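You operate a simulated robot arm through the tools that you are given. There is no shell and no other tool. Be economical: measure what you need, move in short steps, check, and stop when the job is done.

The job below is to be done with a simulated two-armed robot. You get a single attempt, and the scene is never put back.

JOB
Pull off the orange nozzle, pass it into the wooden box, shut it, put the holder on the long bench.
Fine: hold the hose holder still while you pull and the box while you slide its lid; the nozzle goes from hand to hand.

Only the result counts: the job must be done as asked and must still hold three seconds after the hand-in. Knocking over, shifting, dropping, spilling or breaking anything else fails it. Lids that push on must go on centred and level and be pressed home; caps that screw on are set level and turned clockwise until they are tight.

ROBOT AND FRAMES
Two 7-joint arms with two-finger parallel grippers on one trunk, on a base that drives. Base frame: it is fixed to the floor where the robot stands at the start and does not move with it; the origin is under the middle of the robot, x ahead of it, y to its left, z up. Lengths are in cm, angles in rad, forces in N, time in s.
The left shoulder is at the start at [5, 18.7, 116], the right one opposite. With the tool pointing down near the work surface each hand reaches from about 10 to 66 cm from the robot's upright axis, wherever it stands, measured 20 degrees to its own side. Places, roughly: box [20, 40, 80]; box lid [30, 30, 90]; long bench [-30, 130, 90]. Payload 3.43 kg a hand.
Tool frame (each hand has its own): the origin (TCP) lies between the finger pads and is the grasp point; the fingertips stand 3 cm ahead of it; z points along the fingers, y is the line along which they close. Largest opening 9.4 cm; finger width 2.8, thickness 1; the body of the gripper, 5 by 9.6 cm, starts 5.5 cm behind the TCP.
Orientation is that of the tool frame in the base frame, as a unit quaternion [w, x, y, z]. With the fingers straight down and closing along the base's y, the tool's x points along the base's -x, its y along +y and its z along -z.

CONTROLS
- The arms move only by the tool step_arm. It takes "left_commands", "right_commands" or both (then of equal length, played together; a hand with none holds still); each is a list of rows, each a list of 3 entries, a list of its own where there are three numbers: the shift along the base's x, y, z in units of 25 mm (1.0 is 25 mm), then the turn, a rotation vector about the base's x, y, z in units of 6 degrees (1.0 is 6 degrees), then the closure, from 0 (fully open) to 1 (shut). In form: [[[dx, dy, dz], [wx, wy, wz], jaw], ...]. A call has 1 to 20 rows; each row shifts and turns the commanded pose from where the row before left it. A call with a number of a shift or a turn outside -1 to 1 is refused whole. A row lasts 0.2 s, in which the tool goes at most 5 cm and 0.15 rad; a call with a longer step from one row to the next is refused whole, and so is a gripper value outside its range. A pose out of reach is approached as far as the arm can. The call stops where the force on the tool passes 40 N (or 10 N more than at its start, if that is more) or the arm is blocked; 0.2 s more then pass. Each finger travels about 15.3 cm/s and halts on what it meets, pressing with about 42 N; the grip force reading is that of the motor and also rises with nothing between the fingers. The clock runs only during rows and for 0.2 s after the last one: add rows that do not move to give the fingers time. It gives the time, the measured TCP pose, the force on the tool (base axes), the opening and the grip force at its end, in the units of the frame above (readings bear some noise).
- Cameras (640 x 400 px; columns grow to the right, rows downward): "scene" is now at [13.19, 4.81, 132.12]; the picture's right is [0.55, -0.84, 0.00], its down [-0.48, -0.32, -0.82] and it looks along [0.68, 0.45, -0.58] (base axes); focal length 214 px, centre (320, 200). "left" rides on the left gripper at [7.6, -1.4, -10.2] in its tool frame; the picture's right is [0.18, 0.98, 0.00], its down [-0.75, 0.14, -0.64] and it looks along [-0.63, 0.12, 0.77] (tool axes); focal length 243 px, centre (320, 200). "right" rides on the right gripper at [7.6, 1.4, -10.2] in its tool frame; the picture's right is [-0.18, 0.98, 0.00], its down [-0.75, -0.14, -0.64] and it looks along [-0.63, -0.12, 0.77] (tool axes); focal length 243 px, centre (320, 200).
- get_image(camera): a new picture of that camera. It takes no simulated time.
- raise_lower(by): slides the trunk up (or, below 0, down) by that many cm; the arms and the scene camera ride with it, the base frame stays. It gives what a move gives, with no picture.
- base_move(legs): drives the robot by 1 to 6 legs, each [ahead, left, turn to the left] in cm, cm and rad, along the robot's own axes; the way and the turn of a leg run together, so that a leg with both is an arc; at most 150 cm and 3.142 rad a leg. The arms and the cameras ride along, it lands a little off, and it stops where it bumps. It gives what a move gives.
- head_to(pan, tilt): turns the head with the scene camera to pan (to the left, within 1.396 rad either way) and tilt (down, from -0.506 to 1.204), counted from straight ahead of the robot. It gives what a move gives.
- pixel_to_xyz(camera, pixels): for up to 12 pixels [column, row] of the newest picture of that camera ("zoom" is the newest enlarged one), the place [x, y, z] in the base frame of the surface seen there, good to about 0.3 cm. It takes no simulated time.
- inspect(camera, box): a new picture of the part [left, top, right, bottom] of that camera's present view, enlarged. It takes no simulated time.
- job_done(): hands the job in; it is judged then, once.

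Go step by step. Measure first, check grasps and placings, and put right what went wrong. The budget is 80 turns and 78 pictures, counting those below and the enlarged ones. Unless the task says otherwise, let go and move clear before handing in, and close with one line.

The tools are called after "Call:" by a JSON object that holds its "api" and its "payload". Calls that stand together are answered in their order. step_arm: Moves the arms, as the interface text tells. Its arguments: {"type":"object","properties":{"left_commands":{"type":"array"},"right_commands":{"type":"array"}},"required":[]} The other tools are called the same way: raise_lower (by) slides the trunk up or down; base_move (legs) drives the base; head_to (pan, tilt) turns the head that bears the scene camera; get_image (camera) takes a picture; pixel_to_xyz (camera, pixels) gives the place of the surface under pixels of a picture; inspect (camera, box) takes an enlarged picture of a part of a camera's view; job_done () hands the job in.

At the start:

```text
time_s: 0.0
left_tcp_pos: [38.62, 41.01, 99.91]
left_orientation: [0.0, -0.001, 1.0, 0.0]
left_contact_force: [0.1, 0.3, 0.9]
left_opening: 9.38
left_grip_force: 0.0
right_tcp_pos: [40.3, 1.76, 99.94]
right_orientation: [0.001, 0.0, 1.0, 0.0]
right_contact_force: [-0.3, -0.4, 0.9]
right_opening: 9.39
right_grip_force: 0.0
trunk travel left (down, up): [-37.5, 5.7]
robot x, y, heading: [0.02, -0.07, 0.0]
head pan, tilt: [0.581, 0.618]
```

scene: 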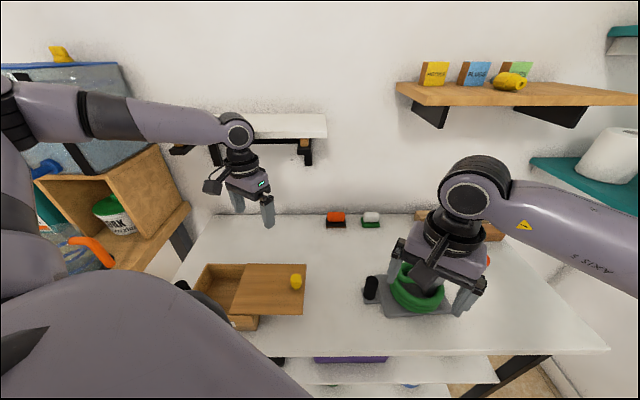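
right: 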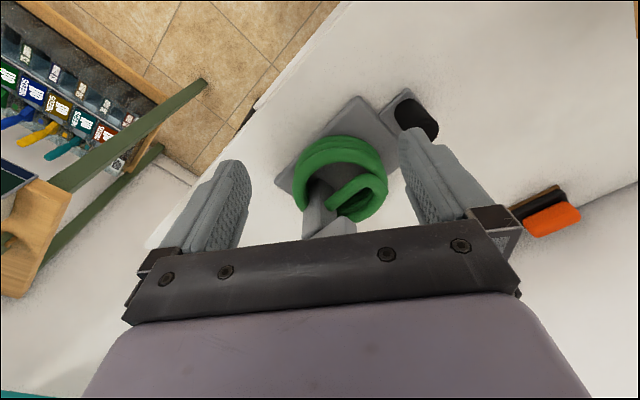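
left: 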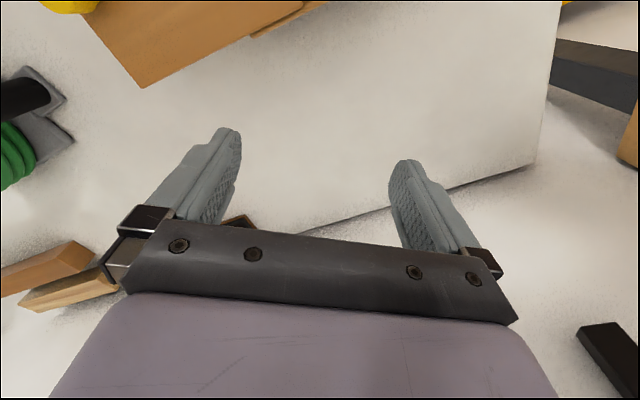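

The scene shows the wooden box with a slid-out lid and yellow knob near (295,282), and the hose holder with green hose under the right hand near (415,290); a bit of orange shows at (488,260). I'll enlarge both areas.

Call:
{"api": "inspect", "payload": {"camera": "scene", "box": [340, 220, 520, 332]}}

Call:
{"api": "inspect", "payload": {"camera": "scene", "box": [160, 240, 340, 352]}}

Call:
{"api": "pixel_to_xyz", "payload": {"camera": "scene", "pixels": [[295, 275], [306, 266], [303, 313], [245, 263], [232, 312], [208, 265], [371, 280], [371, 298], [488, 260], [385, 315], [420, 305]]}}

```text
3.56 times, centred on (430, 276) of scene
```

zoom: 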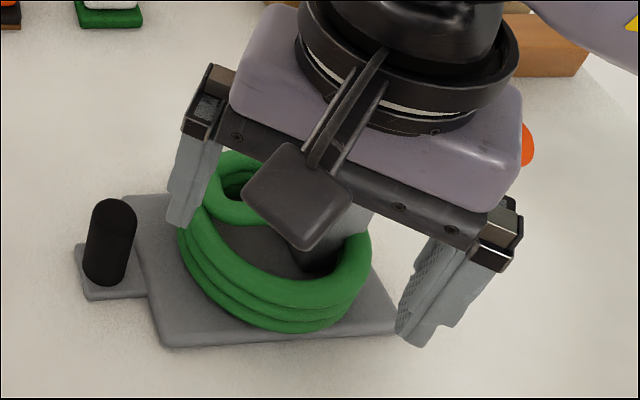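

```text
3.56 times, centred on (250, 296) of scene
```

zoom: 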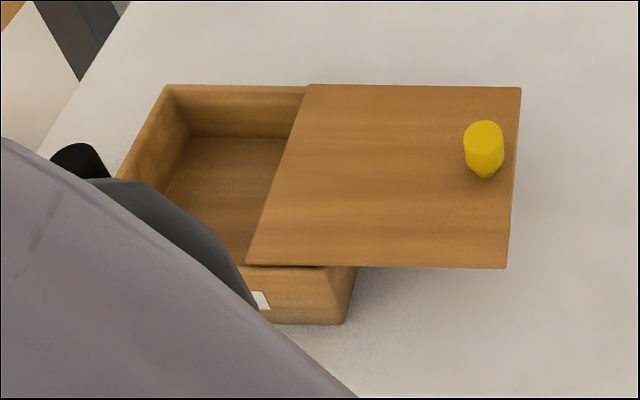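

```text
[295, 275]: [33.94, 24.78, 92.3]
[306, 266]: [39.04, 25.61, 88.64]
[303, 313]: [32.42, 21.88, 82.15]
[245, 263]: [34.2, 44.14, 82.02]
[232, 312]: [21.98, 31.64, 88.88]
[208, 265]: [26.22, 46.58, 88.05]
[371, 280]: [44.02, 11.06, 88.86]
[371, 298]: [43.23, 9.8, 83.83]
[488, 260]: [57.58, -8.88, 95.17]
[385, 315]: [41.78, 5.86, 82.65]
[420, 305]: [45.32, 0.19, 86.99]
```

The right hand hides the holder's post and the orange nozzle, so I lift it straight up and then off to the right to get a view.

Call:
{"api": "step_arm", "payload": {"right_commands": [[[0, 0, 1], [0, 0, 0], 0], [[0, 0, 1], [0, 0, 0], 0], [[0, 0, 1], [0, 0, 0], 0], [[0, 0, 1], [0, 0, 0], 0], [[0, -1, 0], [0, 0, 0], 0], [[0, -1, 0], [0, 0, 0], 0], [[0, -1, 0], [0, 0, 0], 0], [[0, -1, 0], [0, 0, 0], 0], [[-1, -1, 0], [0, 0, 0], 0], [[-1, -1, 0], [0, 0, 0], 0], [[-1, -1, 0], [0, 0, 0], 0], [[-1, -1, 0], [0, 0, 0], 0]]}}

Call:
{"api": "inspect", "payload": {"camera": "scene", "box": [340, 200, 520, 332]}}

Call:
{"api": "get_image", "payload": {"camera": "scene"}}

```text
time_s: 2.6
left_tcp_pos: [38.55, 40.9, 99.92]
left_orientation: [0.0, -0.001, 1.0, 0.0]
left_contact_force: [-0.1, -0.1, -0.4]
left_opening: 9.39
left_grip_force: 0.0
right_tcp_pos: [30.29, -18.55, 109.78]
right_orientation: [0.0, 0.0, 1.0, 0.0]
right_contact_force: [0.2, 0.2, 0.7]
right_opening: 9.42
right_grip_force: 0.0
trunk travel left (down, up): [-37.5, 5.7]
robot x, y, heading: [0.12, -0.08, -0.002]
head pan, tilt: [0.581, 0.618]
```

```text
3.03 times, centred on (430, 266) of scene
```

zoom: 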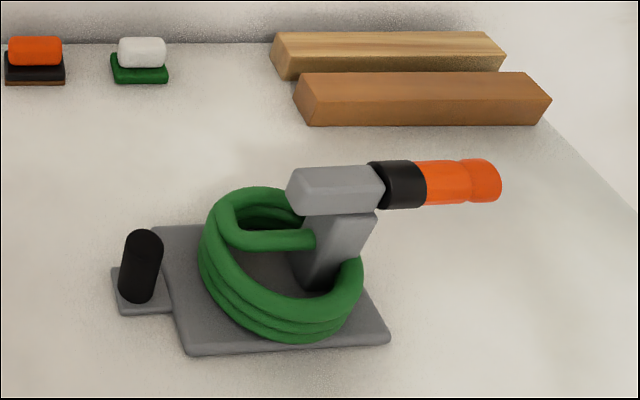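

```text
71 pictures are left
```

scene: 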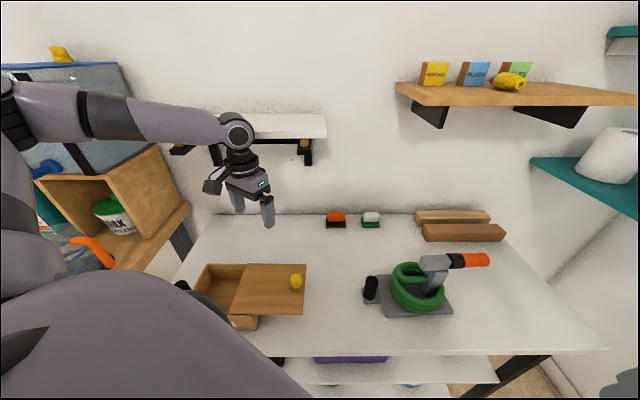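

Now the nozzle is clear: the orange part runs in the zoom from (420,180) to (500,180), on a black socket on the grey post head. I measure its axis, the handle, the post and the plate.

Call:
{"api": "pixel_to_xyz", "payload": {"camera": "zoom", "pixels": [[295, 175], [340, 172], [375, 168], [400, 165], [425, 165], [450, 164], [465, 163], [485, 162], [499, 180], [440, 185], [400, 185], [340, 200]]}}

Call:
{"api": "pixel_to_xyz", "payload": {"camera": "zoom", "pixels": [[144, 235], [138, 295], [118, 310], [115, 270], [190, 353], [388, 340], [155, 228], [370, 215], [345, 260], [225, 205], [280, 330], [310, 260]]}}

Call:
{"api": "pixel_to_xyz", "payload": {"camera": "scene", "pixels": [[248, 266], [304, 266], [301, 312], [232, 312], [295, 276], [296, 287], [255, 323], [240, 321], [203, 266], [215, 285], [225, 275], [195, 288]]}}

```text
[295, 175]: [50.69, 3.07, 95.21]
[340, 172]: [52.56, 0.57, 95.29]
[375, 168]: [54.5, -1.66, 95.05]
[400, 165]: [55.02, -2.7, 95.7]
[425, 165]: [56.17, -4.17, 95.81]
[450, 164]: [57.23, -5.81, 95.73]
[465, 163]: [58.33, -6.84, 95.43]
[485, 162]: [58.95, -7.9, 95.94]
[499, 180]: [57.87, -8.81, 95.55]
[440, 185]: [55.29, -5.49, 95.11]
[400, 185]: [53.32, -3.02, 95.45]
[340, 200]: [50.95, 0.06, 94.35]
```

```text
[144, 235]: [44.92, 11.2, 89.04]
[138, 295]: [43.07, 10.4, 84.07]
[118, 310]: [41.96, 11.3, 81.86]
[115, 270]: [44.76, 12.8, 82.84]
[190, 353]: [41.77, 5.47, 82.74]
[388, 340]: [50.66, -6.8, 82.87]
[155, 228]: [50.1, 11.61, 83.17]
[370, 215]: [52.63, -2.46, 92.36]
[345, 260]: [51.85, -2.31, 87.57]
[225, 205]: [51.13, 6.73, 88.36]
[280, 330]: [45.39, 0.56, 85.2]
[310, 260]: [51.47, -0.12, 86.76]
```

```text
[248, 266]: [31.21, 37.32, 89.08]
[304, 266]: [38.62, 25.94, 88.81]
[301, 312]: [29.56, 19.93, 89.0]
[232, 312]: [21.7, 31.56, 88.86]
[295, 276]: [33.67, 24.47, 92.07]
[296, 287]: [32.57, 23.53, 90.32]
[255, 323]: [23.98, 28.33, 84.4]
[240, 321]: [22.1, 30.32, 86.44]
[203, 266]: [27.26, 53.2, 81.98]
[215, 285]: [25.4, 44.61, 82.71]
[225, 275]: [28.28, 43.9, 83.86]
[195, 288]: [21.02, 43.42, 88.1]
```

The holder's axis runs along d≈(0.587,-0.81): handle axis at about (44.1,11.0), nozzle orange section centred near (57.2,-6.9,94.5). I bring the left hand above the handle and the right hand above the nozzle, both turned to close across d.

Call:
{"api": "step_arm", "payload": {"left_commands": [[[0.185, -1, 0], [0, 0, -0.75], 0], [[0.185, -1, 0], [0, 0, -0.75], 0], [[0.185, -1, 0], [0, 0, -0.75], 0], [[0.185, -1, 0], [0, 0, -0.75], 0], [[0.185, -1, 0], [0, 0, -0.75], 0], [[0.185, -1, 0], [0, 0, -0.75], 0], [[0.185, -1, 0], [0, 0, -0.75], 0], [[0.185, -1, 0], [0, 0, -0.75], 0], [[0.185, -1, 0], [0, 0, -0.75], 0], [[0.185, -1, 0], [0, 0, -0.75], 0], [[0.185, -1, 0], [0, 0, -0.75], 0], [[0.185, -1, 0], [0, 0, -0.75], 0]], "right_commands": [[[0.895, 0.39, -0.12], [0, 0, -0.75], 0], [[0.895, 0.39, -0.12], [0, 0, -0.75], 0], [[0.895, 0.39, -0.12], [0, 0, -0.75], 0], [[0.895, 0.39, -0.12], [0, 0, -0.75], 0], [[0.895, 0.39, -0.12], [0, 0, -0.75], 0], [[0.895, 0.39, -0.12], [0, 0, -0.75], 0], [[0.895, 0.39, -0.12], [0, 0, -0.75], 0], [[0.895, 0.39, -0.12], [0, 0, -0.75], 0], [[0.895, 0.39, -0.12], [0, 0, -0.75], 0], [[0.895, 0.39, -0.12], [0, 0, -0.75], 0], [[0.895, 0.39, -0.12], [0, 0, -0.75], 0], [[0.895, 0.39, -0.12], [0, 0, -0.75], 0]]}}

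Call:
{"api": "get_image", "payload": {"camera": "left"}}

Call:
{"api": "get_image", "payload": {"camera": "right"}}

Call:
{"api": "get_image", "payload": {"camera": "scene"}}

```text
time_s: 5.2
left_tcp_pos: [42.19, 14.78, 101.09]
left_orientation: [0.001, 0.454, 0.891, -0.001]
left_contact_force: [0.3, -0.1, -0.2]
left_opening: 9.4
left_grip_force: 0.0
left hand out of reach, approached as far as the arm can: row 11, 12
right_tcp_pos: [56.93, -6.48, 106.24]
right_orientation: [0.001, 0.455, 0.891, -0.001]
right_contact_force: [-0.6, 0.3, -0.7]
right_opening: 9.4
right_grip_force: 0.1
trunk travel left (down, up): [-37.5, 5.7]
robot x, y, heading: [0.19, 0.05, -0.003]
head pan, tilt: [0.581, 0.618]
```

```text
70 pictures are left
```

left: 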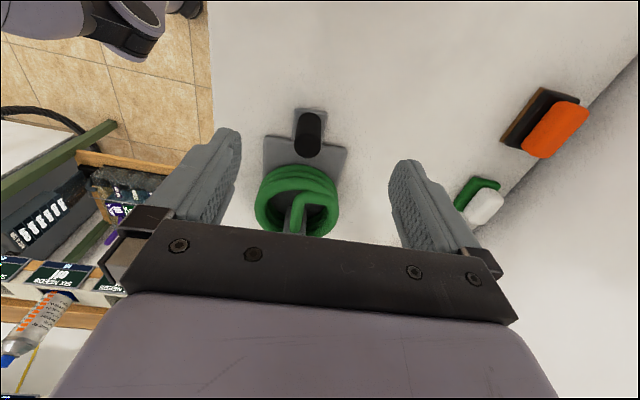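

```text
69 pictures are left
```

right: 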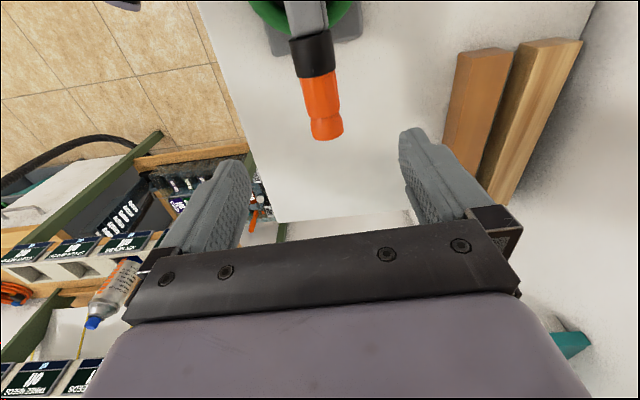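

```text
68 pictures are left
```

scene: 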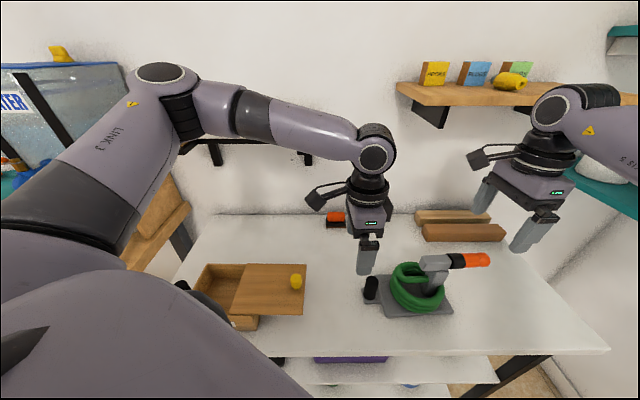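

The left arm ran out of reach with that yaw (stuck at (42.2,14.8)). I turn the left hand the other way (+90°), so it closes along d, and try to get above the handle.

Call:
{"api": "step_arm", "payload": {"left_commands": [[[0, 0, 0], [0, 0, 1], 0], [[0, 0, 0], [0, 0, 1], 0], [[0, 0, 0], [0, 0, 1], 0], [[0, 0, 0], [0, 0, 1], 0], [[0, 0, 0], [0, 0, 1], 0], [[0, 0, 0], [0, 0, 1], 0], [[0, 0, 0], [0, 0, 1], 0], [[0, 0, 0], [0, 0, 1], 0], [[0, 0, 0], [0, 0, 1], 0], [[0, 0, 0], [0, 0, 1], 0], [[0, 0, 0], [0, 0, 1], 0.4], [[0, 0, 0], [0, 0, 1], 0.4], [[0, 0, 0], [0, 0, 1], 0.4], [[0, 0, 0], [0, 0, 1], 0.4], [[0, 0, 0], [0, 0, 1], 0.4]]}}

Call:
{"api": "get_image", "payload": {"camera": "left"}}

Call:
{"api": "pixel_to_xyz", "payload": {"camera": "right", "pixels": [[315, 50], [318, 76], [320, 95], [322, 118], [325, 135], [308, 118], [338, 110], [310, 10]]}}

```text
time_s: 8.4
left_tcp_pos: [42.03, 15.04, 100.88]
left_orientation: [0.0, -0.311, 0.95, 0.0]
left_contact_force: [0.0, -0.5, 0.7]
left_opening: 5.64
left_grip_force: 0.0
right_tcp_pos: [56.87, -6.58, 106.27]
right_orientation: [0.0, 0.454, 0.891, 0.0]
right_contact_force: [0.3, 0.2, 0.3]
right_opening: 9.42
right_grip_force: 0.1
trunk travel left (down, up): [-37.5, 5.7]
robot x, y, heading: [-0.1, 0.21, -0.0]
head pan, tilt: [0.581, 0.618]
```

```text
67 pictures are left
```

left: 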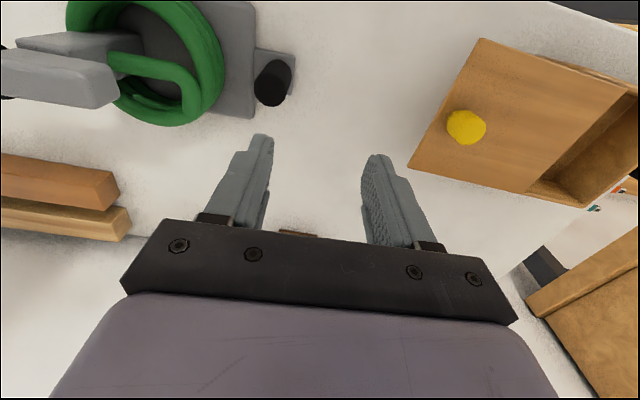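

```text
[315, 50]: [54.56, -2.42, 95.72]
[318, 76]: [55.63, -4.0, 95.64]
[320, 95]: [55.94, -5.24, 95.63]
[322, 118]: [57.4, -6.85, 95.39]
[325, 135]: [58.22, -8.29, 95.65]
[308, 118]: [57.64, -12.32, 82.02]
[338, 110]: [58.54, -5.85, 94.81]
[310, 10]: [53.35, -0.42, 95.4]
```

The nozzle's top line in the right picture runs (55.6,-4.0)→(58.3,-8.4) at z 95.6, right under the right TCP. I measure the handle at (272,82) in the left picture.

Call:
{"api": "pixel_to_xyz", "payload": {"camera": "left", "pixels": [[277, 70], [280, 66], [272, 85], [270, 100], [258, 85], [290, 82], [255, 115], [293, 55], [210, 100], [466, 125], [220, 60], [205, 40]]}}

Call:
{"api": "step_arm", "payload": {"left_commands": [[[0.3, -0.4, 0], [0, 0, 0], 0.4], [[0.3, -0.4, 0], [0, 0, 0], 0.4], [[0.2, -0.4, 0], [0, 0, 0], 0.4], [[0, -0.4, 0], [0, 0, 0], 0.4]]}}

Call:
{"api": "get_image", "payload": {"camera": "left"}}

```text
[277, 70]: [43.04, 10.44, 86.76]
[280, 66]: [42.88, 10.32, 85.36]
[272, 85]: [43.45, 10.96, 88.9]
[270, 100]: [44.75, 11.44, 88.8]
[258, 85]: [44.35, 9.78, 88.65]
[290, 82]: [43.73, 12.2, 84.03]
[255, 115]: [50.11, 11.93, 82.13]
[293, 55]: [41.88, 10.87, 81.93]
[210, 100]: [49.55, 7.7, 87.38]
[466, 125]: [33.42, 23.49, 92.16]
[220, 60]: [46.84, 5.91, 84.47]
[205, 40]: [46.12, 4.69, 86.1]
```

```text
time_s: 9.4
left_tcp_pos: [42.05, 14.71, 101.81]
left_orientation: [0.0, -0.31, 0.951, -0.002]
left_contact_force: [-0.5, 0.8, 0.2]
left_opening: 5.66
left_grip_force: 0.1
left hand out of reach, approached as far as the arm can: row 1, 2, 3, 4
right_tcp_pos: [56.86, -6.58, 106.2]
right_orientation: [0.001, 0.454, 0.891, 0.0]
right_contact_force: [-0.2, 0.2, -0.5]
right_opening: 9.4
right_grip_force: 0.0
trunk travel left (down, up): [-37.5, 5.7]
robot x, y, heading: [0.47, -0.12, -0.001]
head pan, tilt: [0.581, 0.618]
```

```text
66 pictures are left
```

left: 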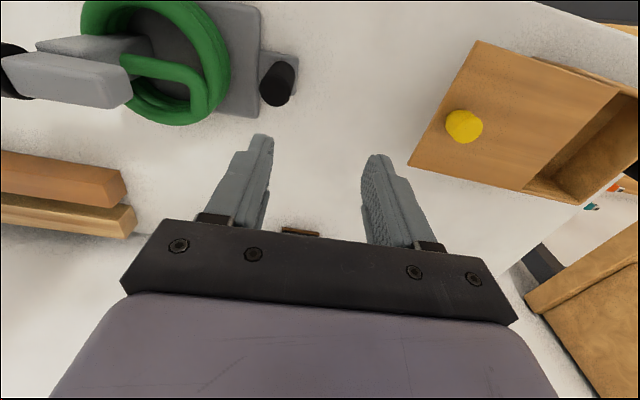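

The left hand won't come further inward whichever way it is turned, so I shift the base 9 cm to the right to put the handle more in front of the left shoulder.

Call:
{"api": "base_move", "payload": {"legs": [[0, -9, 0]]}}

Call:
{"api": "step_arm", "payload": {"left_commands": [[[0, 0, 0], [0, 0, 0], 0.4], [[0, 0, 0], [0, 0, 0], 0.4]]}}

```text
time_s: 10.5
left_tcp_pos: [41.99, 5.52, 101.73]
left_orientation: [0.001, -0.31, 0.951, 0.0]
left_contact_force: [0.3, 1.1, 0.4]
left_opening: 5.65
left_grip_force: 0.1
right_tcp_pos: [56.86, -15.82, 106.24]
right_orientation: [0.0, 0.453, 0.891, 0.0]
right_contact_force: [0.6, -0.8, -0.3]
right_opening: 9.38
right_grip_force: 0.0
trunk travel left (down, up): [-37.5, 5.7]
robot x, y, heading: [0.04, -8.93, 0.002]
head pan, tilt: [0.581, 0.618]
```

```text
time_s: 11.1
left_tcp_pos: [42.12, 5.56, 101.74]
left_orientation: [0.001, -0.31, 0.951, -0.001]
left_contact_force: [0.6, 0.8, 0.1]
left_opening: 5.63
left_grip_force: 0.1
right_tcp_pos: [57.06, -15.59, 106.25]
right_orientation: [0.0, 0.454, 0.891, -0.001]
right_contact_force: [0.1, 0.0, 0.0]
right_opening: 9.41
right_grip_force: 0.1
trunk travel left (down, up): [-37.5, 5.7]
robot x, y, heading: [0.26, -9.34, 0.002]
head pan, tilt: [0.581, 0.618]
```

Both hands rode along. I move the left above the handle (44.2,11.0) and the right back over the nozzle, then look.

Call:
{"api": "step_arm", "payload": {"left_commands": [[[0.21, 0.545, 0], [0, 0, 0], 0.4], [[0.21, 0.545, 0], [0, 0, 0], 0.4], [[0.21, 0.545, 0], [0, 0, 0], 0.4], [[0.21, 0.545, 0], [0, 0, 0], 0.4], [[0, 0, -1], [0, 0, 0], 0.4], [[0, 0, -1], [0, 0, 0], 0.4], [[0, 0, -0.6], [0, 0, 0], 0.4], [[0, 0, 0], [0, 0, 0], 0.4]], "right_commands": [[[0, 0.9, 0], [0, 0, 0], 0], [[0, 0.9, 0], [0, 0, 0], 0], [[0, 0.9, 0], [0, 0, 0], 0], [[0, 0.9, 0], [0, 0, 0], 0], [[0, 0, 0], [0, 0, 0], 0], [[0, 0, 0], [0, 0, 0], 0], [[0, 0, 0], [0, 0, 0], 0], [[0, 0, 0], [0, 0, 0], 0]]}}

Call:
{"api": "get_image", "payload": {"camera": "left"}}

Call:
{"api": "get_image", "payload": {"camera": "scene"}}

```text
time_s: 12.9
left_tcp_pos: [44.21, 11.05, 95.2]
left_orientation: [0.001, -0.31, 0.951, -0.001]
left_contact_force: [-0.6, 0.7, 0.0]
left_opening: 5.65
left_grip_force: 0.1
right_tcp_pos: [57.4, -9.67, 106.46]
right_orientation: [-0.002, 0.475, 0.88, 0.004]
right_contact_force: [0.2, 0.4, 0.0]
right_opening: 9.38
right_grip_force: 0.1
right hand out of reach, approached as far as the arm can: row 4
trunk travel left (down, up): [-37.5, 5.7]
robot x, y, heading: [-0.03, -9.3, 0.001]
head pan, tilt: [0.581, 0.618]
```

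```text
65 pictures are left
```

left: 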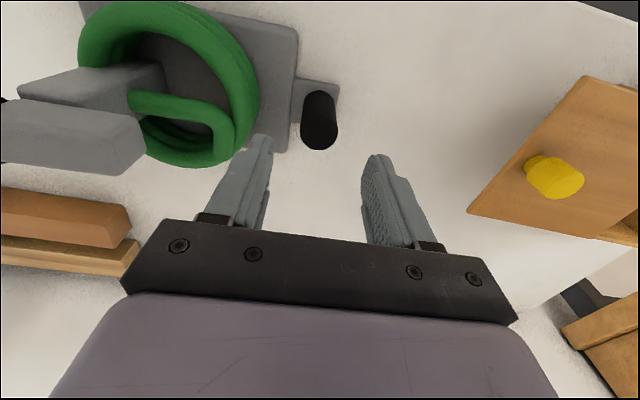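

```text
64 pictures are left
```

scene: 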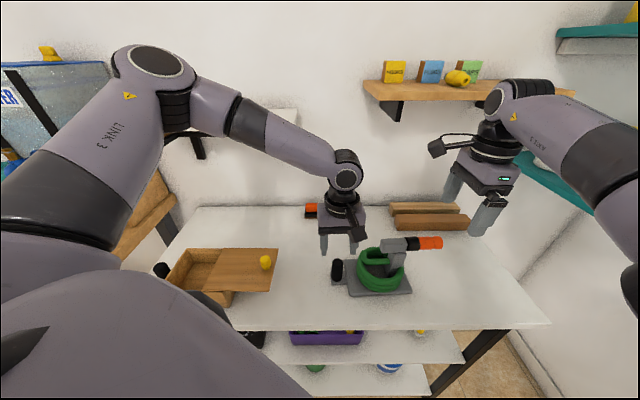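

The left is right above the handle, but the right hand stuck at y=-9.7. I test whether lower down it can come further in (tips stay above the nozzle top at 95.7).

Call:
{"api": "step_arm", "payload": {"right_commands": [[[0, 0, -1], [0, 0, 0], 0], [[0, 0, -1], [0, 0, 0], 0], [[0, 0.4, 0], [0, 0, 0], 0], [[0, 0.4, 0], [0, 0, 0], 0], [[0, 0.4, 0], [0, 0, 0], 0]]}}

```text
time_s: 14.1
left_tcp_pos: [44.36, 10.92, 95.24]
left_orientation: [-0.001, -0.31, 0.951, -0.001]
left_contact_force: [-0.7, 0.1, -0.7]
left_opening: 5.65
left_grip_force: 0.1
right_tcp_pos: [55.36, -5.02, 101.07]
right_orientation: [0.0, 0.453, 0.892, -0.001]
right_contact_force: [-0.4, -0.4, -0.6]
right_opening: 9.4
right_grip_force: 0.1
right hand out of reach, approached as far as the arm can: row 4, 5
trunk travel left (down, up): [-37.5, 5.7]
robot x, y, heading: [0.03, -9.2, -0.003]
head pan, tilt: [0.581, 0.618]
```

The right arm is simply at full stretch; the bench is turned ~33° relative to the robot, so facing it squarely will help. I measure the bench's front edge to plan a safe drive.

Call:
{"api": "pixel_to_xyz", "payload": {"camera": "scene", "pixels": [[260, 326], [320, 326], [400, 325], [480, 324], [540, 324], [300, 345], [430, 362], [440, 392], [161, 270], [180, 250], [500, 380], [380, 365]]}}

Call:
{"api": "head_to", "payload": {"pan": -0.3, "tilt": 0.9}}

Call:
{"api": "get_image", "payload": {"camera": "scene"}}

```text
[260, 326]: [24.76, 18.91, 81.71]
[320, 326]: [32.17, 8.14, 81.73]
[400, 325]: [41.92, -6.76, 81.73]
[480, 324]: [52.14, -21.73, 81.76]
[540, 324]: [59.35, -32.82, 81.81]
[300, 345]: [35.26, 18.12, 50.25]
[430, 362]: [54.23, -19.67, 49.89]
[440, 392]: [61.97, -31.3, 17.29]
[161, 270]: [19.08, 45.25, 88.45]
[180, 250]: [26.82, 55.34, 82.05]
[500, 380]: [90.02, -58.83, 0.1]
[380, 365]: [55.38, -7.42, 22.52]
```

```text
time_s: 15.3
left_tcp_pos: [44.19, 11.0, 95.18]
left_orientation: [0.0, -0.31, 0.951, -0.001]
left_contact_force: [1.3, 0.8, 0.0]
left_opening: 5.64
left_grip_force: 0.0
right_tcp_pos: [55.35, -5.17, 101.1]
right_orientation: [0.0, 0.454, 0.891, 0.0]
right_contact_force: [-0.3, -0.2, 0.7]
right_opening: 9.4
right_grip_force: 0.0
trunk travel left (down, up): [-37.5, 5.7]
robot x, y, heading: [0.03, -9.04, -0.001]
head pan, tilt: [-0.3, 0.901]
```

```text
63 pictures are left
```

scene: 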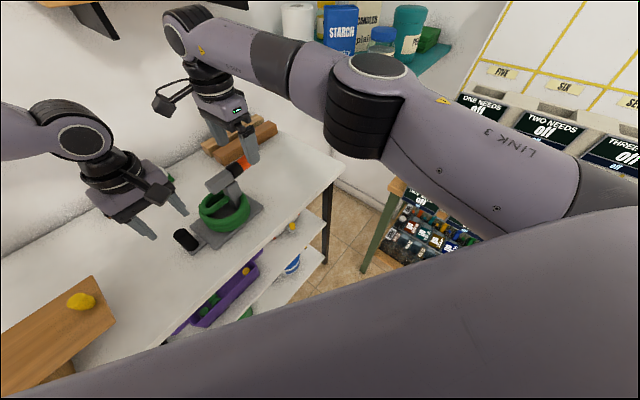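

The front edge lies along (0.556,-0.831), 36 cm from the base now. I tuck the hands in and up, then drive to about (15,-26) and turn left 0.585 to face the bench squarely.

Call:
{"api": "step_arm", "payload": {"left_commands": [[[0, 0, 1], [0, 0, 0], 0.4], [[0, 0, 1], [0, 0, 0], 0.4], [[0, 0, 1], [0, 0, 0], 0.4], [[-0.8, 0.3, 0.5], [0, 0, 0], 0.4], [[-0.8, 0.3, 0], [0, 0, 0], 0.4], [[-0.8, 0.3, 0], [0, 0, 0], 0.4], [[-0.8, 0.3, 0], [0, 0, 0], 0.4], [[0, 0, 0], [0, 0, 0], 0.4]], "right_commands": [[[0, 0, 1], [0, 0, 0], 0], [[-0.5, -0.5, 0.6], [0, 0, 0], 0], [[-1, -0.9, 0], [0, 0, 0], 0], [[-1, -0.9, 0], [0, 0, 0], 0], [[-1, -0.9, 0], [0, 0, 0], 0], [[-1, -0.9, 0], [0, 0, 0], 0], [[-1, -0.9, 0], [0, 0, 0], 0], [[-1, -0.9, 0], [0, 0, 0], 0]]}}

Call:
{"api": "base_move", "payload": {"legs": [[15, -17, 0], [0, 0, 0.585]]}}

Call:
{"api": "head_to", "payload": {"pan": 0.0, "tilt": 0.8}}

Call:
{"api": "get_image", "payload": {"camera": "scene"}}

```text
time_s: 17.1
left_tcp_pos: [36.18, 13.99, 104.0]
left_orientation: [0.0, -0.309, 0.951, 0.0]
left_contact_force: [-0.7, 0.2, -0.6]
left_opening: 5.64
left_grip_force: 0.1
right_tcp_pos: [38.84, -19.99, 105.1]
right_orientation: [0.001, 0.454, 0.891, 0.001]
right_contact_force: [0.0, -0.3, 0.3]
right_opening: 9.4
right_grip_force: 0.0
trunk travel left (down, up): [-37.5, 5.7]
robot x, y, heading: [-0.16, -8.84, 0.006]
head pan, tilt: [-0.3, 0.901]
```

```text
time_s: 20.4
left_tcp_pos: [31.68, 13.45, 104.02]
left_orientation: [0.0, -0.575, 0.818, -0.001]
left_contact_force: [-0.4, -0.7, 0.0]
left_opening: 5.64
left_grip_force: 0.1
right_tcp_pos: [53.16, -13.09, 105.05]
right_orientation: [0.0, 0.172, 0.985, 0.0]
right_contact_force: [0.7, -0.2, 0.1]
right_opening: 9.43
right_grip_force: 0.1
trunk travel left (down, up): [-37.5, 5.7]
robot x, y, heading: [14.73, -25.82, 0.594]
head pan, tilt: [-0.3, 0.901]
```

```text
time_s: 21.2
left_tcp_pos: [31.75, 13.4, 103.96]
left_orientation: [0.0, -0.575, 0.818, 0.0]
left_contact_force: [0.2, -0.4, -0.1]
left_opening: 5.65
left_grip_force: 0.0
right_tcp_pos: [53.09, -13.11, 104.97]
right_orientation: [0.0, 0.172, 0.985, 0.0]
right_contact_force: [0.2, 0.8, -0.1]
right_opening: 9.4
right_grip_force: 0.1
trunk travel left (down, up): [-37.5, 5.7]
robot x, y, heading: [14.89, -25.86, 0.593]
head pan, tilt: [0.0, 0.799]
```

```text
62 pictures are left
```

scene: 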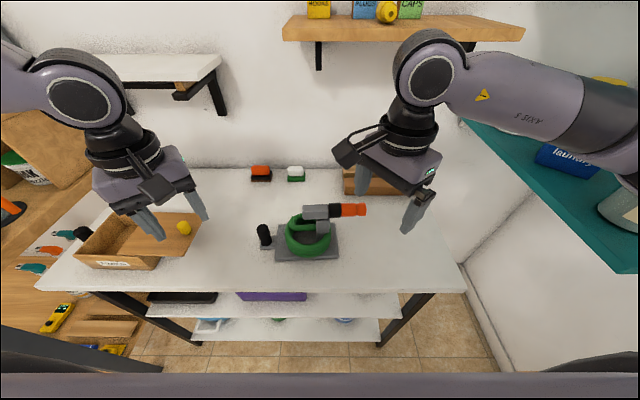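

Now I have a clean frontal view and both targets are well within reach. I align the hands above the handle and nozzle again.

Call:
{"api": "step_arm", "payload": {"left_commands": [[[0.84, -0.16, 0], [0, 0, -1], 0.4], [[0.84, -0.16, 0], [0, 0, -1], 0.4], [[0.84, -0.16, 0], [0, 0, -1], 0.4], [[0.84, -0.16, 0], [0, 0, -1], 0.4], [[0.84, -0.16, 0], [0, 0, -1], 0.4], [[0.84, -0.16, 0], [0, 0, -0.9], 0.4], [[0, 0, -1], [0, 0, 0], 0.4], [[0, 0, -1], [0, 0, 0], 0.4], [[0, 0, -1], [0, 0, 0], 0.4], [[0, 0, -0.5], [0, 0, 0], 0.4]], "right_commands": [[[0.27, 0.43, 0], [0, 0, -1], 0], [[0.27, 0.43, 0], [0, 0, -1], 0], [[0.27, 0.43, 0], [0, 0, -1], 0], [[0.27, 0.43, 0], [0, 0, -1], 0], [[0.27, 0.43, 0], [0, 0, -1], 0], [[0.27, 0.43, 0], [0, 0, -0.9], 0], [[0, 0, 0], [0, 0, 0], 0], [[0, 0, 0], [0, 0, 0], 0], [[0, 0, 0], [0, 0, 0], 0], [[0, 0, 0], [0, 0, 0], 0]]}}

Call:
{"api": "get_image", "payload": {"camera": "left"}}

Call:
{"api": "get_image", "payload": {"camera": "right"}}

```text
time_s: 23.4
left_tcp_pos: [41.08, 12.51, 96.01]
left_orientation: [0.002, -0.299, 0.954, -0.001]
left_contact_force: [0.3, -0.7, 0.7]
left_opening: 5.65
left_grip_force: 0.0
left hand out of reach, approached as far as the arm can: row 6, 7, 8, 9, 10
right_tcp_pos: [57.05, -6.64, 104.9]
right_orientation: [0.0, 0.464, 0.886, 0.0]
right_contact_force: [-0.1, -0.1, 0.3]
right_opening: 9.41
right_grip_force: 0.0
trunk travel left (down, up): [-37.5, 5.7]
robot x, y, heading: [14.9, -25.63, 0.596]
head pan, tilt: [0.0, 0.799]
```

```text
61 pictures are left
```

left: 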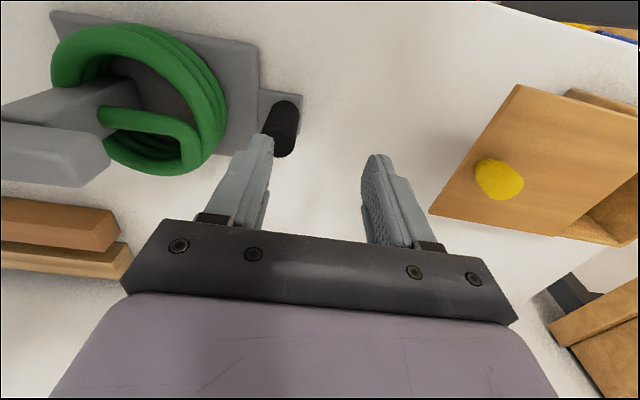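

```text
60 pictures are left
```

right: 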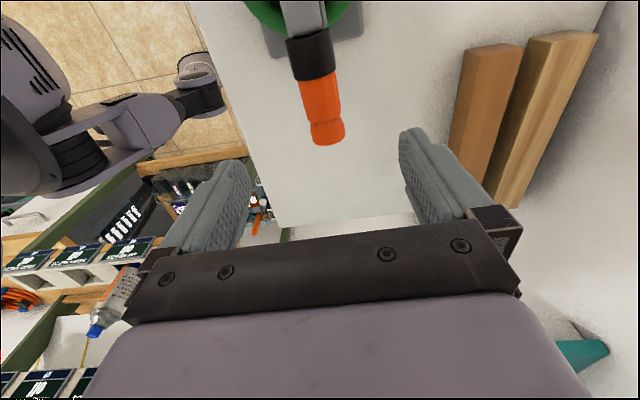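

The left arm can't come further inward than about y'=16 in the robot's frame, so I shift the base 7 cm further right (left hand raised first), then realign.

Call:
{"api": "step_arm", "payload": {"left_commands": [[[0, 0, 1], [0, 0, 0], 0.4], [[0, 0, 1], [0, 0, 0], 0.4], [[0, 0, 1], [0, 0, 0], 0.4]]}}

Call:
{"api": "base_move", "payload": {"legs": [[0, -7.5, 0]]}}

```text
time_s: 24.2
left_tcp_pos: [40.93, 12.7, 103.63]
left_orientation: [0.0, -0.299, 0.954, 0.0]
left_contact_force: [0.5, -0.1, -0.6]
left_opening: 5.64
left_grip_force: 0.1
right_tcp_pos: [57.03, -6.7, 104.9]
right_orientation: [-0.001, 0.464, 0.886, 0.001]
right_contact_force: [-0.2, 0.9, 0.9]
right_opening: 9.4
right_grip_force: 0.0
trunk travel left (down, up): [-37.5, 5.7]
robot x, y, heading: [14.76, -26.05, 0.593]
head pan, tilt: [0.0, 0.799]
```

```text
time_s: 25.3
left_tcp_pos: [45.21, 6.46, 103.58]
left_orientation: [0.0, -0.299, 0.954, 0.0]
left_contact_force: [-0.2, -0.2, -0.5]
left_opening: 5.66
left_grip_force: 0.0
right_tcp_pos: [61.33, -13.05, 104.84]
right_orientation: [0.0, 0.463, 0.886, 0.0]
right_contact_force: [0.4, -0.4, -0.4]
right_opening: 9.41
right_grip_force: 0.0
trunk travel left (down, up): [-37.5, 5.7]
robot x, y, heading: [19.02, -32.59, 0.596]
head pan, tilt: [0.0, 0.799]
```

Left needs (-1.0,+4.5), right needs (-4.1,+6.3); I move over the targets and then lower the left to z 95.

Call:
{"api": "step_arm", "payload": {"left_commands": [[[-0.2, 0.9, 0], [0, 0, 0], 0.4], [[-0.2, 0.9, 0], [0, 0, 0], 0.4], [[0, 0, -1], [0, 0, 0], 0.4], [[0, 0, -1], [0, 0, 0], 0.4], [[0, 0, -1], [0, 0, 0], 0.4], [[0, 0, -0.4], [0, 0, 0], 0.4]], "right_commands": [[[-0.4, 0.63, 0], [0, 0, 0], 0], [[-0.4, 0.63, 0], [0, 0, 0], 0], [[-0.4, 0.63, 0], [0, 0, 0], 0], [[-0.4, 0.63, 0], [0, 0, 0], 0], [[0, 0, -1], [0, 0, 0], 0], [[0, 0, -0.6], [0, 0, 0], 0]]}}

Call:
{"api": "get_image", "payload": {"camera": "left"}}

Call:
{"api": "get_image", "payload": {"camera": "right"}}

```text
time_s: 26.7
left_tcp_pos: [44.53, 10.92, 94.85]
left_orientation: [0.002, -0.299, 0.954, -0.001]
left_contact_force: [0.1, 0.5, -0.3]
left_opening: 5.64
left_grip_force: 0.0
right_tcp_pos: [57.47, -6.53, 101.0]
right_orientation: [0.0, 0.464, 0.886, 0.0]
right_contact_force: [0.2, -0.7, -0.3]
right_opening: 9.42
right_grip_force: 0.0
trunk travel left (down, up): [-37.5, 5.7]
robot x, y, heading: [19.01, -32.11, 0.595]
head pan, tilt: [0.0, 0.799]
```

```text
59 pictures are left
```

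left: 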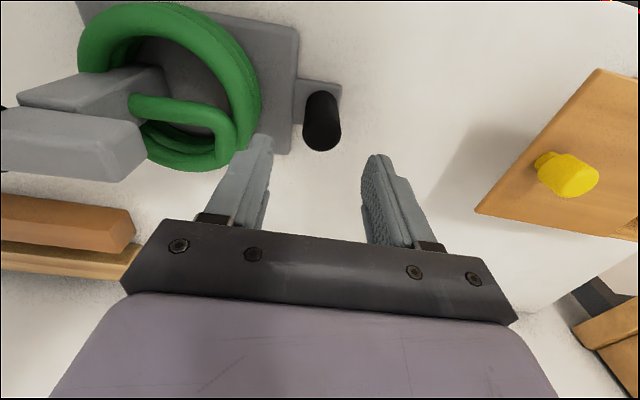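

```text
58 pictures are left
```

right: 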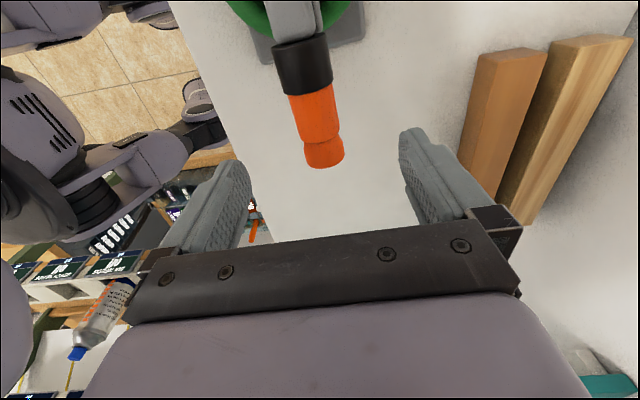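

Both hands are centred on their targets (handle at (322,120), nozzle at (318,120)). I lower both and close.

Call:
{"api": "step_arm", "payload": {"left_commands": [[[0, 0, -1], [0, 0, 0], 0.4], [[0, 0, -1], [0, 0, 0], 0.4], [[0, 0, -1], [0, 0, 0], 0.4], [[0, 0, -0.3], [0, 0, 0], 0.4], [[0, 0, 0], [0, 0, 0], 0.4]], "right_commands": [[[0, 0, -0.9], [0, 0, 0], 0], [[0, 0, -0.9], [0, 0, 0], 0], [[0, 0, -0.9], [0, 0, 0], 0], [[0, 0, 0], [0, 0, 0], 0], [[0, 0, 0], [0, 0, 0], 0]]}}

Call:
{"api": "get_image", "payload": {"camera": "left"}}

Call:
{"api": "inspect", "payload": {"camera": "scene", "box": [230, 160, 430, 285]}}

```text
time_s: 27.9
left_tcp_pos: [42.53, 11.43, 88.15]
left_orientation: [0.0, -0.299, 0.954, -0.001]
left_contact_force: [1.5, -1.4, 1.7]
left_opening: 5.72
left_grip_force: 1.2
left hand out of reach, approached as far as the arm can: row 2, 3, 4
right_tcp_pos: [57.27, -6.71, 94.01]
right_orientation: [-0.001, 0.464, 0.886, 0.0]
right_contact_force: [0.8, 0.4, -0.1]
right_opening: 9.41
right_grip_force: 0.1
trunk travel left (down, up): [-37.5, 5.7]
robot x, y, heading: [19.27, -32.1, 0.594]
head pan, tilt: [0.0, 0.799]
```

```text
57 pictures are left
```

left: 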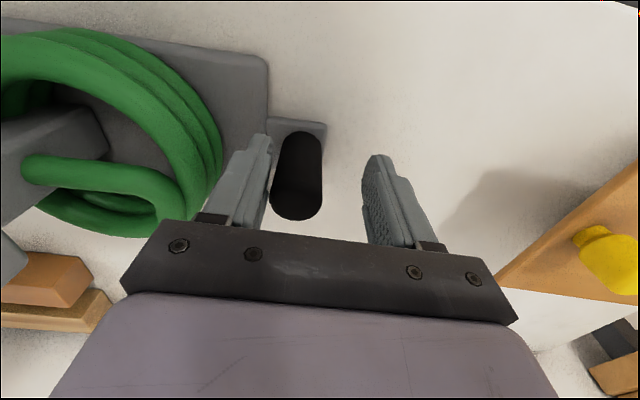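

```text
3.20 times, centred on (330, 222) of scene
```

zoom: 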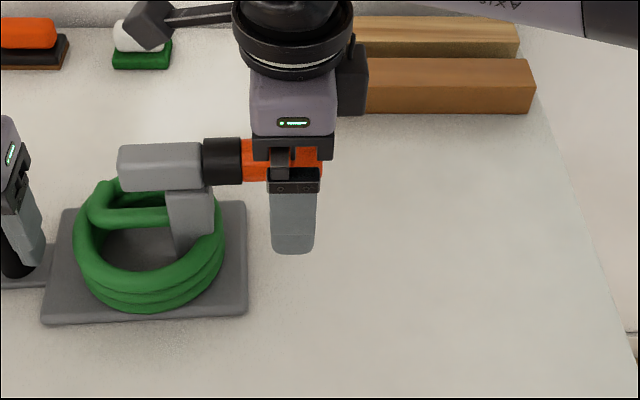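

The left arm again can't follow down at this inward place (drifted to (42.5,11.4)); the right is well placed. I raise both hands and shift the base another 10 cm right so that the left works further out to its own side.

Call:
{"api": "step_arm", "payload": {"left_commands": [[[0, 0, 1], [0, 0, 0], 0.4], [[0, 0, 1], [0, 0, 0], 0.4], [[0, 0, 1], [0, 0, 0], 0.4], [[0, 0, 1], [0, 0, 0], 0.4], [[0, 0, 1], [0, 0, 0], 0.4]], "right_commands": [[[0, 0, 1], [0, 0, 0], 0], [[0, 0, 1], [0, 0, 0], 0], [[0, 0, 1], [0, 0, 0], 0], [[0, 0, 1], [0, 0, 0], 0], [[0, 0, 0], [0, 0, 0], 0]]}}

Call:
{"api": "base_move", "payload": {"legs": [[0, -10, 0]]}}

```text
time_s: 29.1
left_tcp_pos: [42.3, 11.32, 100.68]
left_orientation: [0.0, -0.299, 0.954, -0.002]
left_contact_force: [0.1, 0.0, 0.8]
left_opening: 5.64
left_grip_force: 0.0
right_tcp_pos: [57.51, -6.74, 103.91]
right_orientation: [0.0, 0.464, 0.886, 0.001]
right_contact_force: [-0.3, -0.4, 0.2]
right_opening: 9.42
right_grip_force: 0.0
trunk travel left (down, up): [-37.5, 5.7]
robot x, y, heading: [18.63, -32.52, 0.593]
head pan, tilt: [0.0, 0.799]
```

```text
time_s: 30.0
left_tcp_pos: [42.98, 10.58, 100.68]
left_orientation: [0.001, -0.298, 0.954, 0.0]
left_contact_force: [-0.1, 0.0, -0.3]
left_opening: 5.65
left_grip_force: 0.1
right_tcp_pos: [58.06, -7.4, 104.1]
right_orientation: [0.0, 0.464, 0.886, -0.001]
right_contact_force: [0.5, 0.1, 0.7]
right_opening: 9.4
right_grip_force: 0.2
trunk travel left (down, up): [-37.5, 5.7]
robot x, y, heading: [19.42, -32.96, 0.593]
head pan, tilt: [0.0, 0.799]
stopped in leg 1: the robot was blocked; the commanded pose is now the measured one
```

The base bumped something on its right, so instead I'll back off a little and turn right 0.25 rad, which moves the targets to the left in the robot's frame just as well.

Call:
{"api": "base_move", "payload": {"legs": [[-1, 2, 0], [0, 0, -0.25]]}}

```text
time_s: 31.6
left_tcp_pos: [50.79, 4.58, 100.6]
left_orientation: [0.0, -0.179, 0.984, -0.001]
left_contact_force: [0.5, -0.3, -1.2]
left_opening: 5.67
left_grip_force: 0.1
right_tcp_pos: [61.29, -16.43, 104.11]
right_orientation: [0.0, 0.569, 0.822, 0.0]
right_contact_force: [0.4, -0.1, -0.5]
right_opening: 9.41
right_grip_force: 0.0
trunk travel left (down, up): [-37.5, 5.7]
robot x, y, heading: [17.44, -31.8, 0.355]
head pan, tilt: [0.0, 0.799]
```

Now realign both hands (turn +14°), left to (44.3,11.0), right to (57.3,-6.7).

Call:
{"api": "step_arm", "payload": {"left_commands": [[[-0.65, 0.64, 0], [0, 0, 0.6], 0.4], [[-0.65, 0.64, 0], [0, 0, 0.6], 0.4], [[-0.65, 0.64, 0], [0, 0, 0.6], 0.4], [[-0.65, 0.64, 0], [0, 0, 0.57], 0.4], [[0, 0, -1], [0, 0, 0], 0.4], [[0, 0, -1], [0, 0, 0], 0.4], [[0, 0, 0], [0, 0, 0], 0.4]], "right_commands": [[[-0.4, 0.97, 0], [0, 0, 0.6], 0], [[-0.4, 0.97, 0], [0, 0, 0.6], 0], [[-0.4, 0.97, 0], [0, 0, 0.6], 0], [[-0.4, 0.97, 0], [0, 0, 0.57], 0], [[0, 0, -1], [0, 0, 0], 0], [[0, 0, 0], [0, 0, 0], 0], [[0, 0, 0], [0, 0, 0], 0]]}}

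Call:
{"api": "get_image", "payload": {"camera": "left"}}

Call:
{"api": "get_image", "payload": {"camera": "right"}}

```text
time_s: 33.2
left_tcp_pos: [44.26, 11.16, 95.78]
left_orientation: [0.001, -0.3, 0.954, 0.0]
left_contact_force: [-0.3, -0.1, 0.1]
left_opening: 5.62
left_grip_force: 0.0
right_tcp_pos: [57.23, -6.61, 101.35]
right_orientation: [0.0, 0.462, 0.887, 0.0]
right_contact_force: [-0.1, -0.3, 0.6]
right_opening: 9.4
right_grip_force: 0.1
trunk travel left (down, up): [-37.5, 5.7]
robot x, y, heading: [17.75, -31.63, 0.35]
head pan, tilt: [0.0, 0.799]
```

```text
55 pictures are left
```

left: 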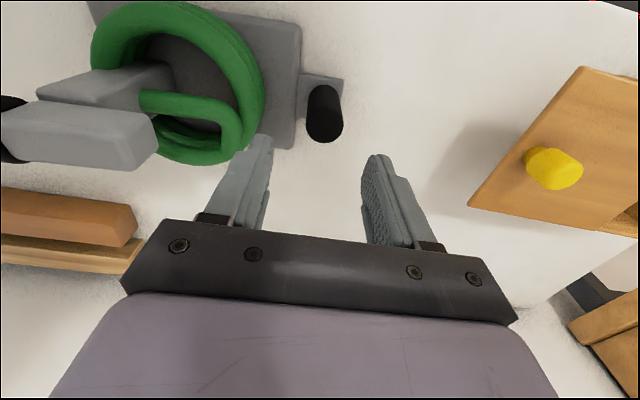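

```text
54 pictures are left
```

right: 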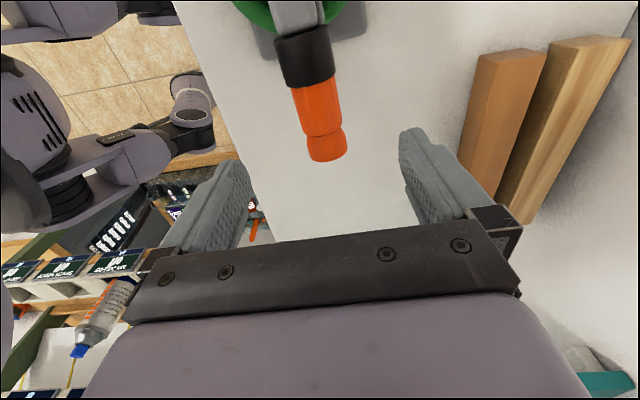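

Alignment is good (handle slightly right at (325,130), corrected by 0.3 cm). Lower both.

Call:
{"api": "step_arm", "payload": {"left_commands": [[[-0.07, 0.1, -0.9], [0, 0, 0], 0.4], [[0, 0, -0.9], [0, 0, 0], 0.4], [[0, 0, -0.9], [0, 0, 0], 0.4], [[0, 0, -0.9], [0, 0, 0], 0.4], [[0, 0, 0], [0, 0, 0], 0.4]], "right_commands": [[[0, 0, -0.9], [0, 0, 0], 0], [[0, 0, -0.9], [0, 0, 0], 0], [[0, 0, -0.9], [0, 0, 0], 0], [[0, 0, 0], [0, 0, 0], 0], [[0, 0, 0], [0, 0, 0], 0]]}}

Call:
{"api": "get_image", "payload": {"camera": "left"}}

```text
time_s: 34.4
left_tcp_pos: [44.38, 11.33, 86.56]
left_orientation: [0.001, -0.3, 0.954, 0.0]
left_contact_force: [-0.7, 0.2, 0.3]
left_opening: 5.65
left_grip_force: 0.0
right_tcp_pos: [57.22, -6.67, 94.85]
right_orientation: [0.0, 0.463, 0.886, 0.0]
right_contact_force: [-0.1, 0.6, -0.5]
right_opening: 9.39
right_grip_force: 0.1
trunk travel left (down, up): [-37.5, 5.7]
robot x, y, heading: [17.5, -31.75, 0.351]
head pan, tilt: [0.0, 0.799]
```

```text
53 pictures are left
```

left: 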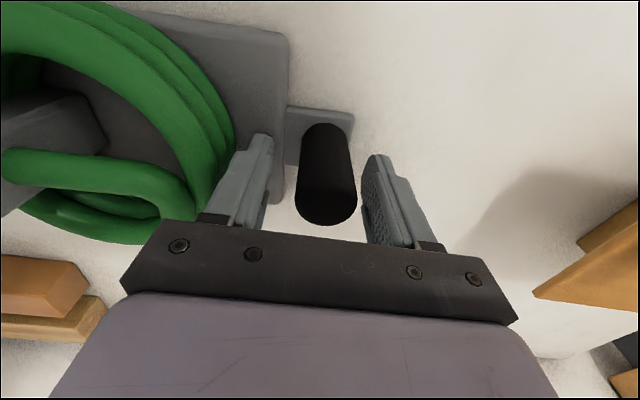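

The handle stands between the left fingers at (327,180); I nudge the left 0.3 cm and close it, lower the right slightly, then close the right on the nozzle.

Call:
{"api": "step_arm", "payload": {"left_commands": [[[-0.07, 0.1, 0], [0, 0, 0], 0.4], [[0, 0, 0], [0, 0, 0], 1], [[0, 0, 0], [0, 0, 0], 1], [[0, 0, 0], [0, 0, 0], 1], [[0, 0, 0], [0, 0, 0], 1], [[0, 0, 0], [0, 0, 0], 1], [[0, 0, 0], [0, 0, 0], 1], [[0, 0, 0], [0, 0, 0], 1]], "right_commands": [[[0, 0, -0.2], [0, 0, 0], 0], [[0, 0, 0], [0, 0, 0], 0], [[0, 0, 0], [0, 0, 0], 0], [[0, 0, 0], [0, 0, 0], 1], [[0, 0, 0], [0, 0, 0], 1], [[0, 0, 0], [0, 0, 0], 1], [[0, 0, 0], [0, 0, 0], 1], [[0, 0, 0], [0, 0, 0], 1]]}}

Call:
{"api": "inspect", "payload": {"camera": "scene", "box": [150, 140, 400, 296]}}

Call:
{"api": "get_image", "payload": {"camera": "right"}}

```text
time_s: 36.2
left_tcp_pos: [44.21, 11.64, 86.54]
left_orientation: [0.0, -0.301, 0.954, -0.001]
left_contact_force: [-1.4, 2.8, -0.5]
left_opening: 3.14
left_grip_force: 41.9
right_tcp_pos: [57.21, -6.64, 94.18]
right_orientation: [0.0, 0.463, 0.887, -0.001]
right_contact_force: [0.0, -3.8, 0.2]
right_opening: 3.44
right_grip_force: 41.9
trunk travel left (down, up): [-37.5, 5.7]
robot x, y, heading: [17.54, -31.78, 0.35]
head pan, tilt: [0.0, 0.799]
```

```text
2.56 times, centred on (275, 218) of scene
```

zoom: 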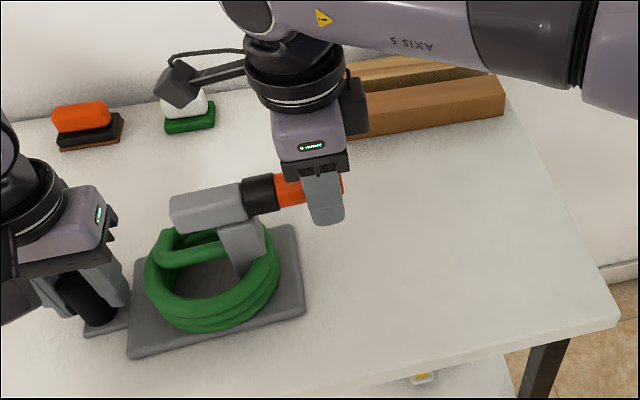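

```text
51 pictures are left
```

right: 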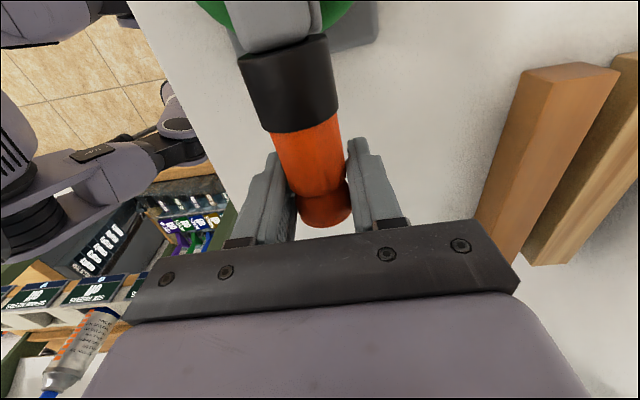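

Both grips are firm (handle 3.1 cm, nozzle 3.4 cm, 42 N each). Now pull the nozzle along d while the left holds.

Call:
{"api": "step_arm", "payload": {"right_commands": [[[0.11, -0.165, 0], [0, 0, 0], 1], [[0.11, -0.165, 0], [0, 0, 0], 1], [[0.11, -0.165, 0], [0, 0, 0], 1], [[0.11, -0.165, 0], [0, 0, 0], 1], [[0.11, -0.165, 0], [0, 0, 0], 1], [[0.11, -0.165, 0], [0, 0, 0], 1]], "left_commands": [[[0, 0, 0], [0, 0, 0], 1], [[0, 0, 0], [0, 0, 0], 1], [[0, 0, 0], [0, 0, 0], 1], [[0, 0, 0], [0, 0, 0], 1], [[0, 0, 0], [0, 0, 0], 1], [[0, 0, 0], [0, 0, 0], 1]]}}

Call:
{"api": "inspect", "payload": {"camera": "scene", "box": [150, 140, 400, 296]}}

```text
time_s: 37.6
left_tcp_pos: [44.14, 11.66, 86.62]
left_orientation: [0.001, -0.3, 0.954, -0.001]
left_contact_force: [0.8, -1.0, 0.5]
left_opening: 3.11
left_grip_force: 42.2
right_tcp_pos: [58.91, -9.09, 94.12]
right_orientation: [0.0, 0.463, 0.886, 0.0]
right_contact_force: [0.0, -0.3, 0.4]
right_opening: 3.4
right_grip_force: 41.9
trunk travel left (down, up): [-37.5, 5.7]
robot x, y, heading: [17.86, -32.0, 0.345]
head pan, tilt: [0.0, 0.799]
```

```text
2.56 times, centred on (275, 218) of scene
```

zoom: 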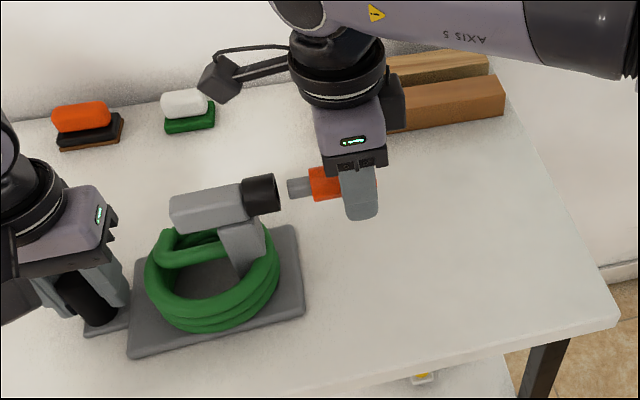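

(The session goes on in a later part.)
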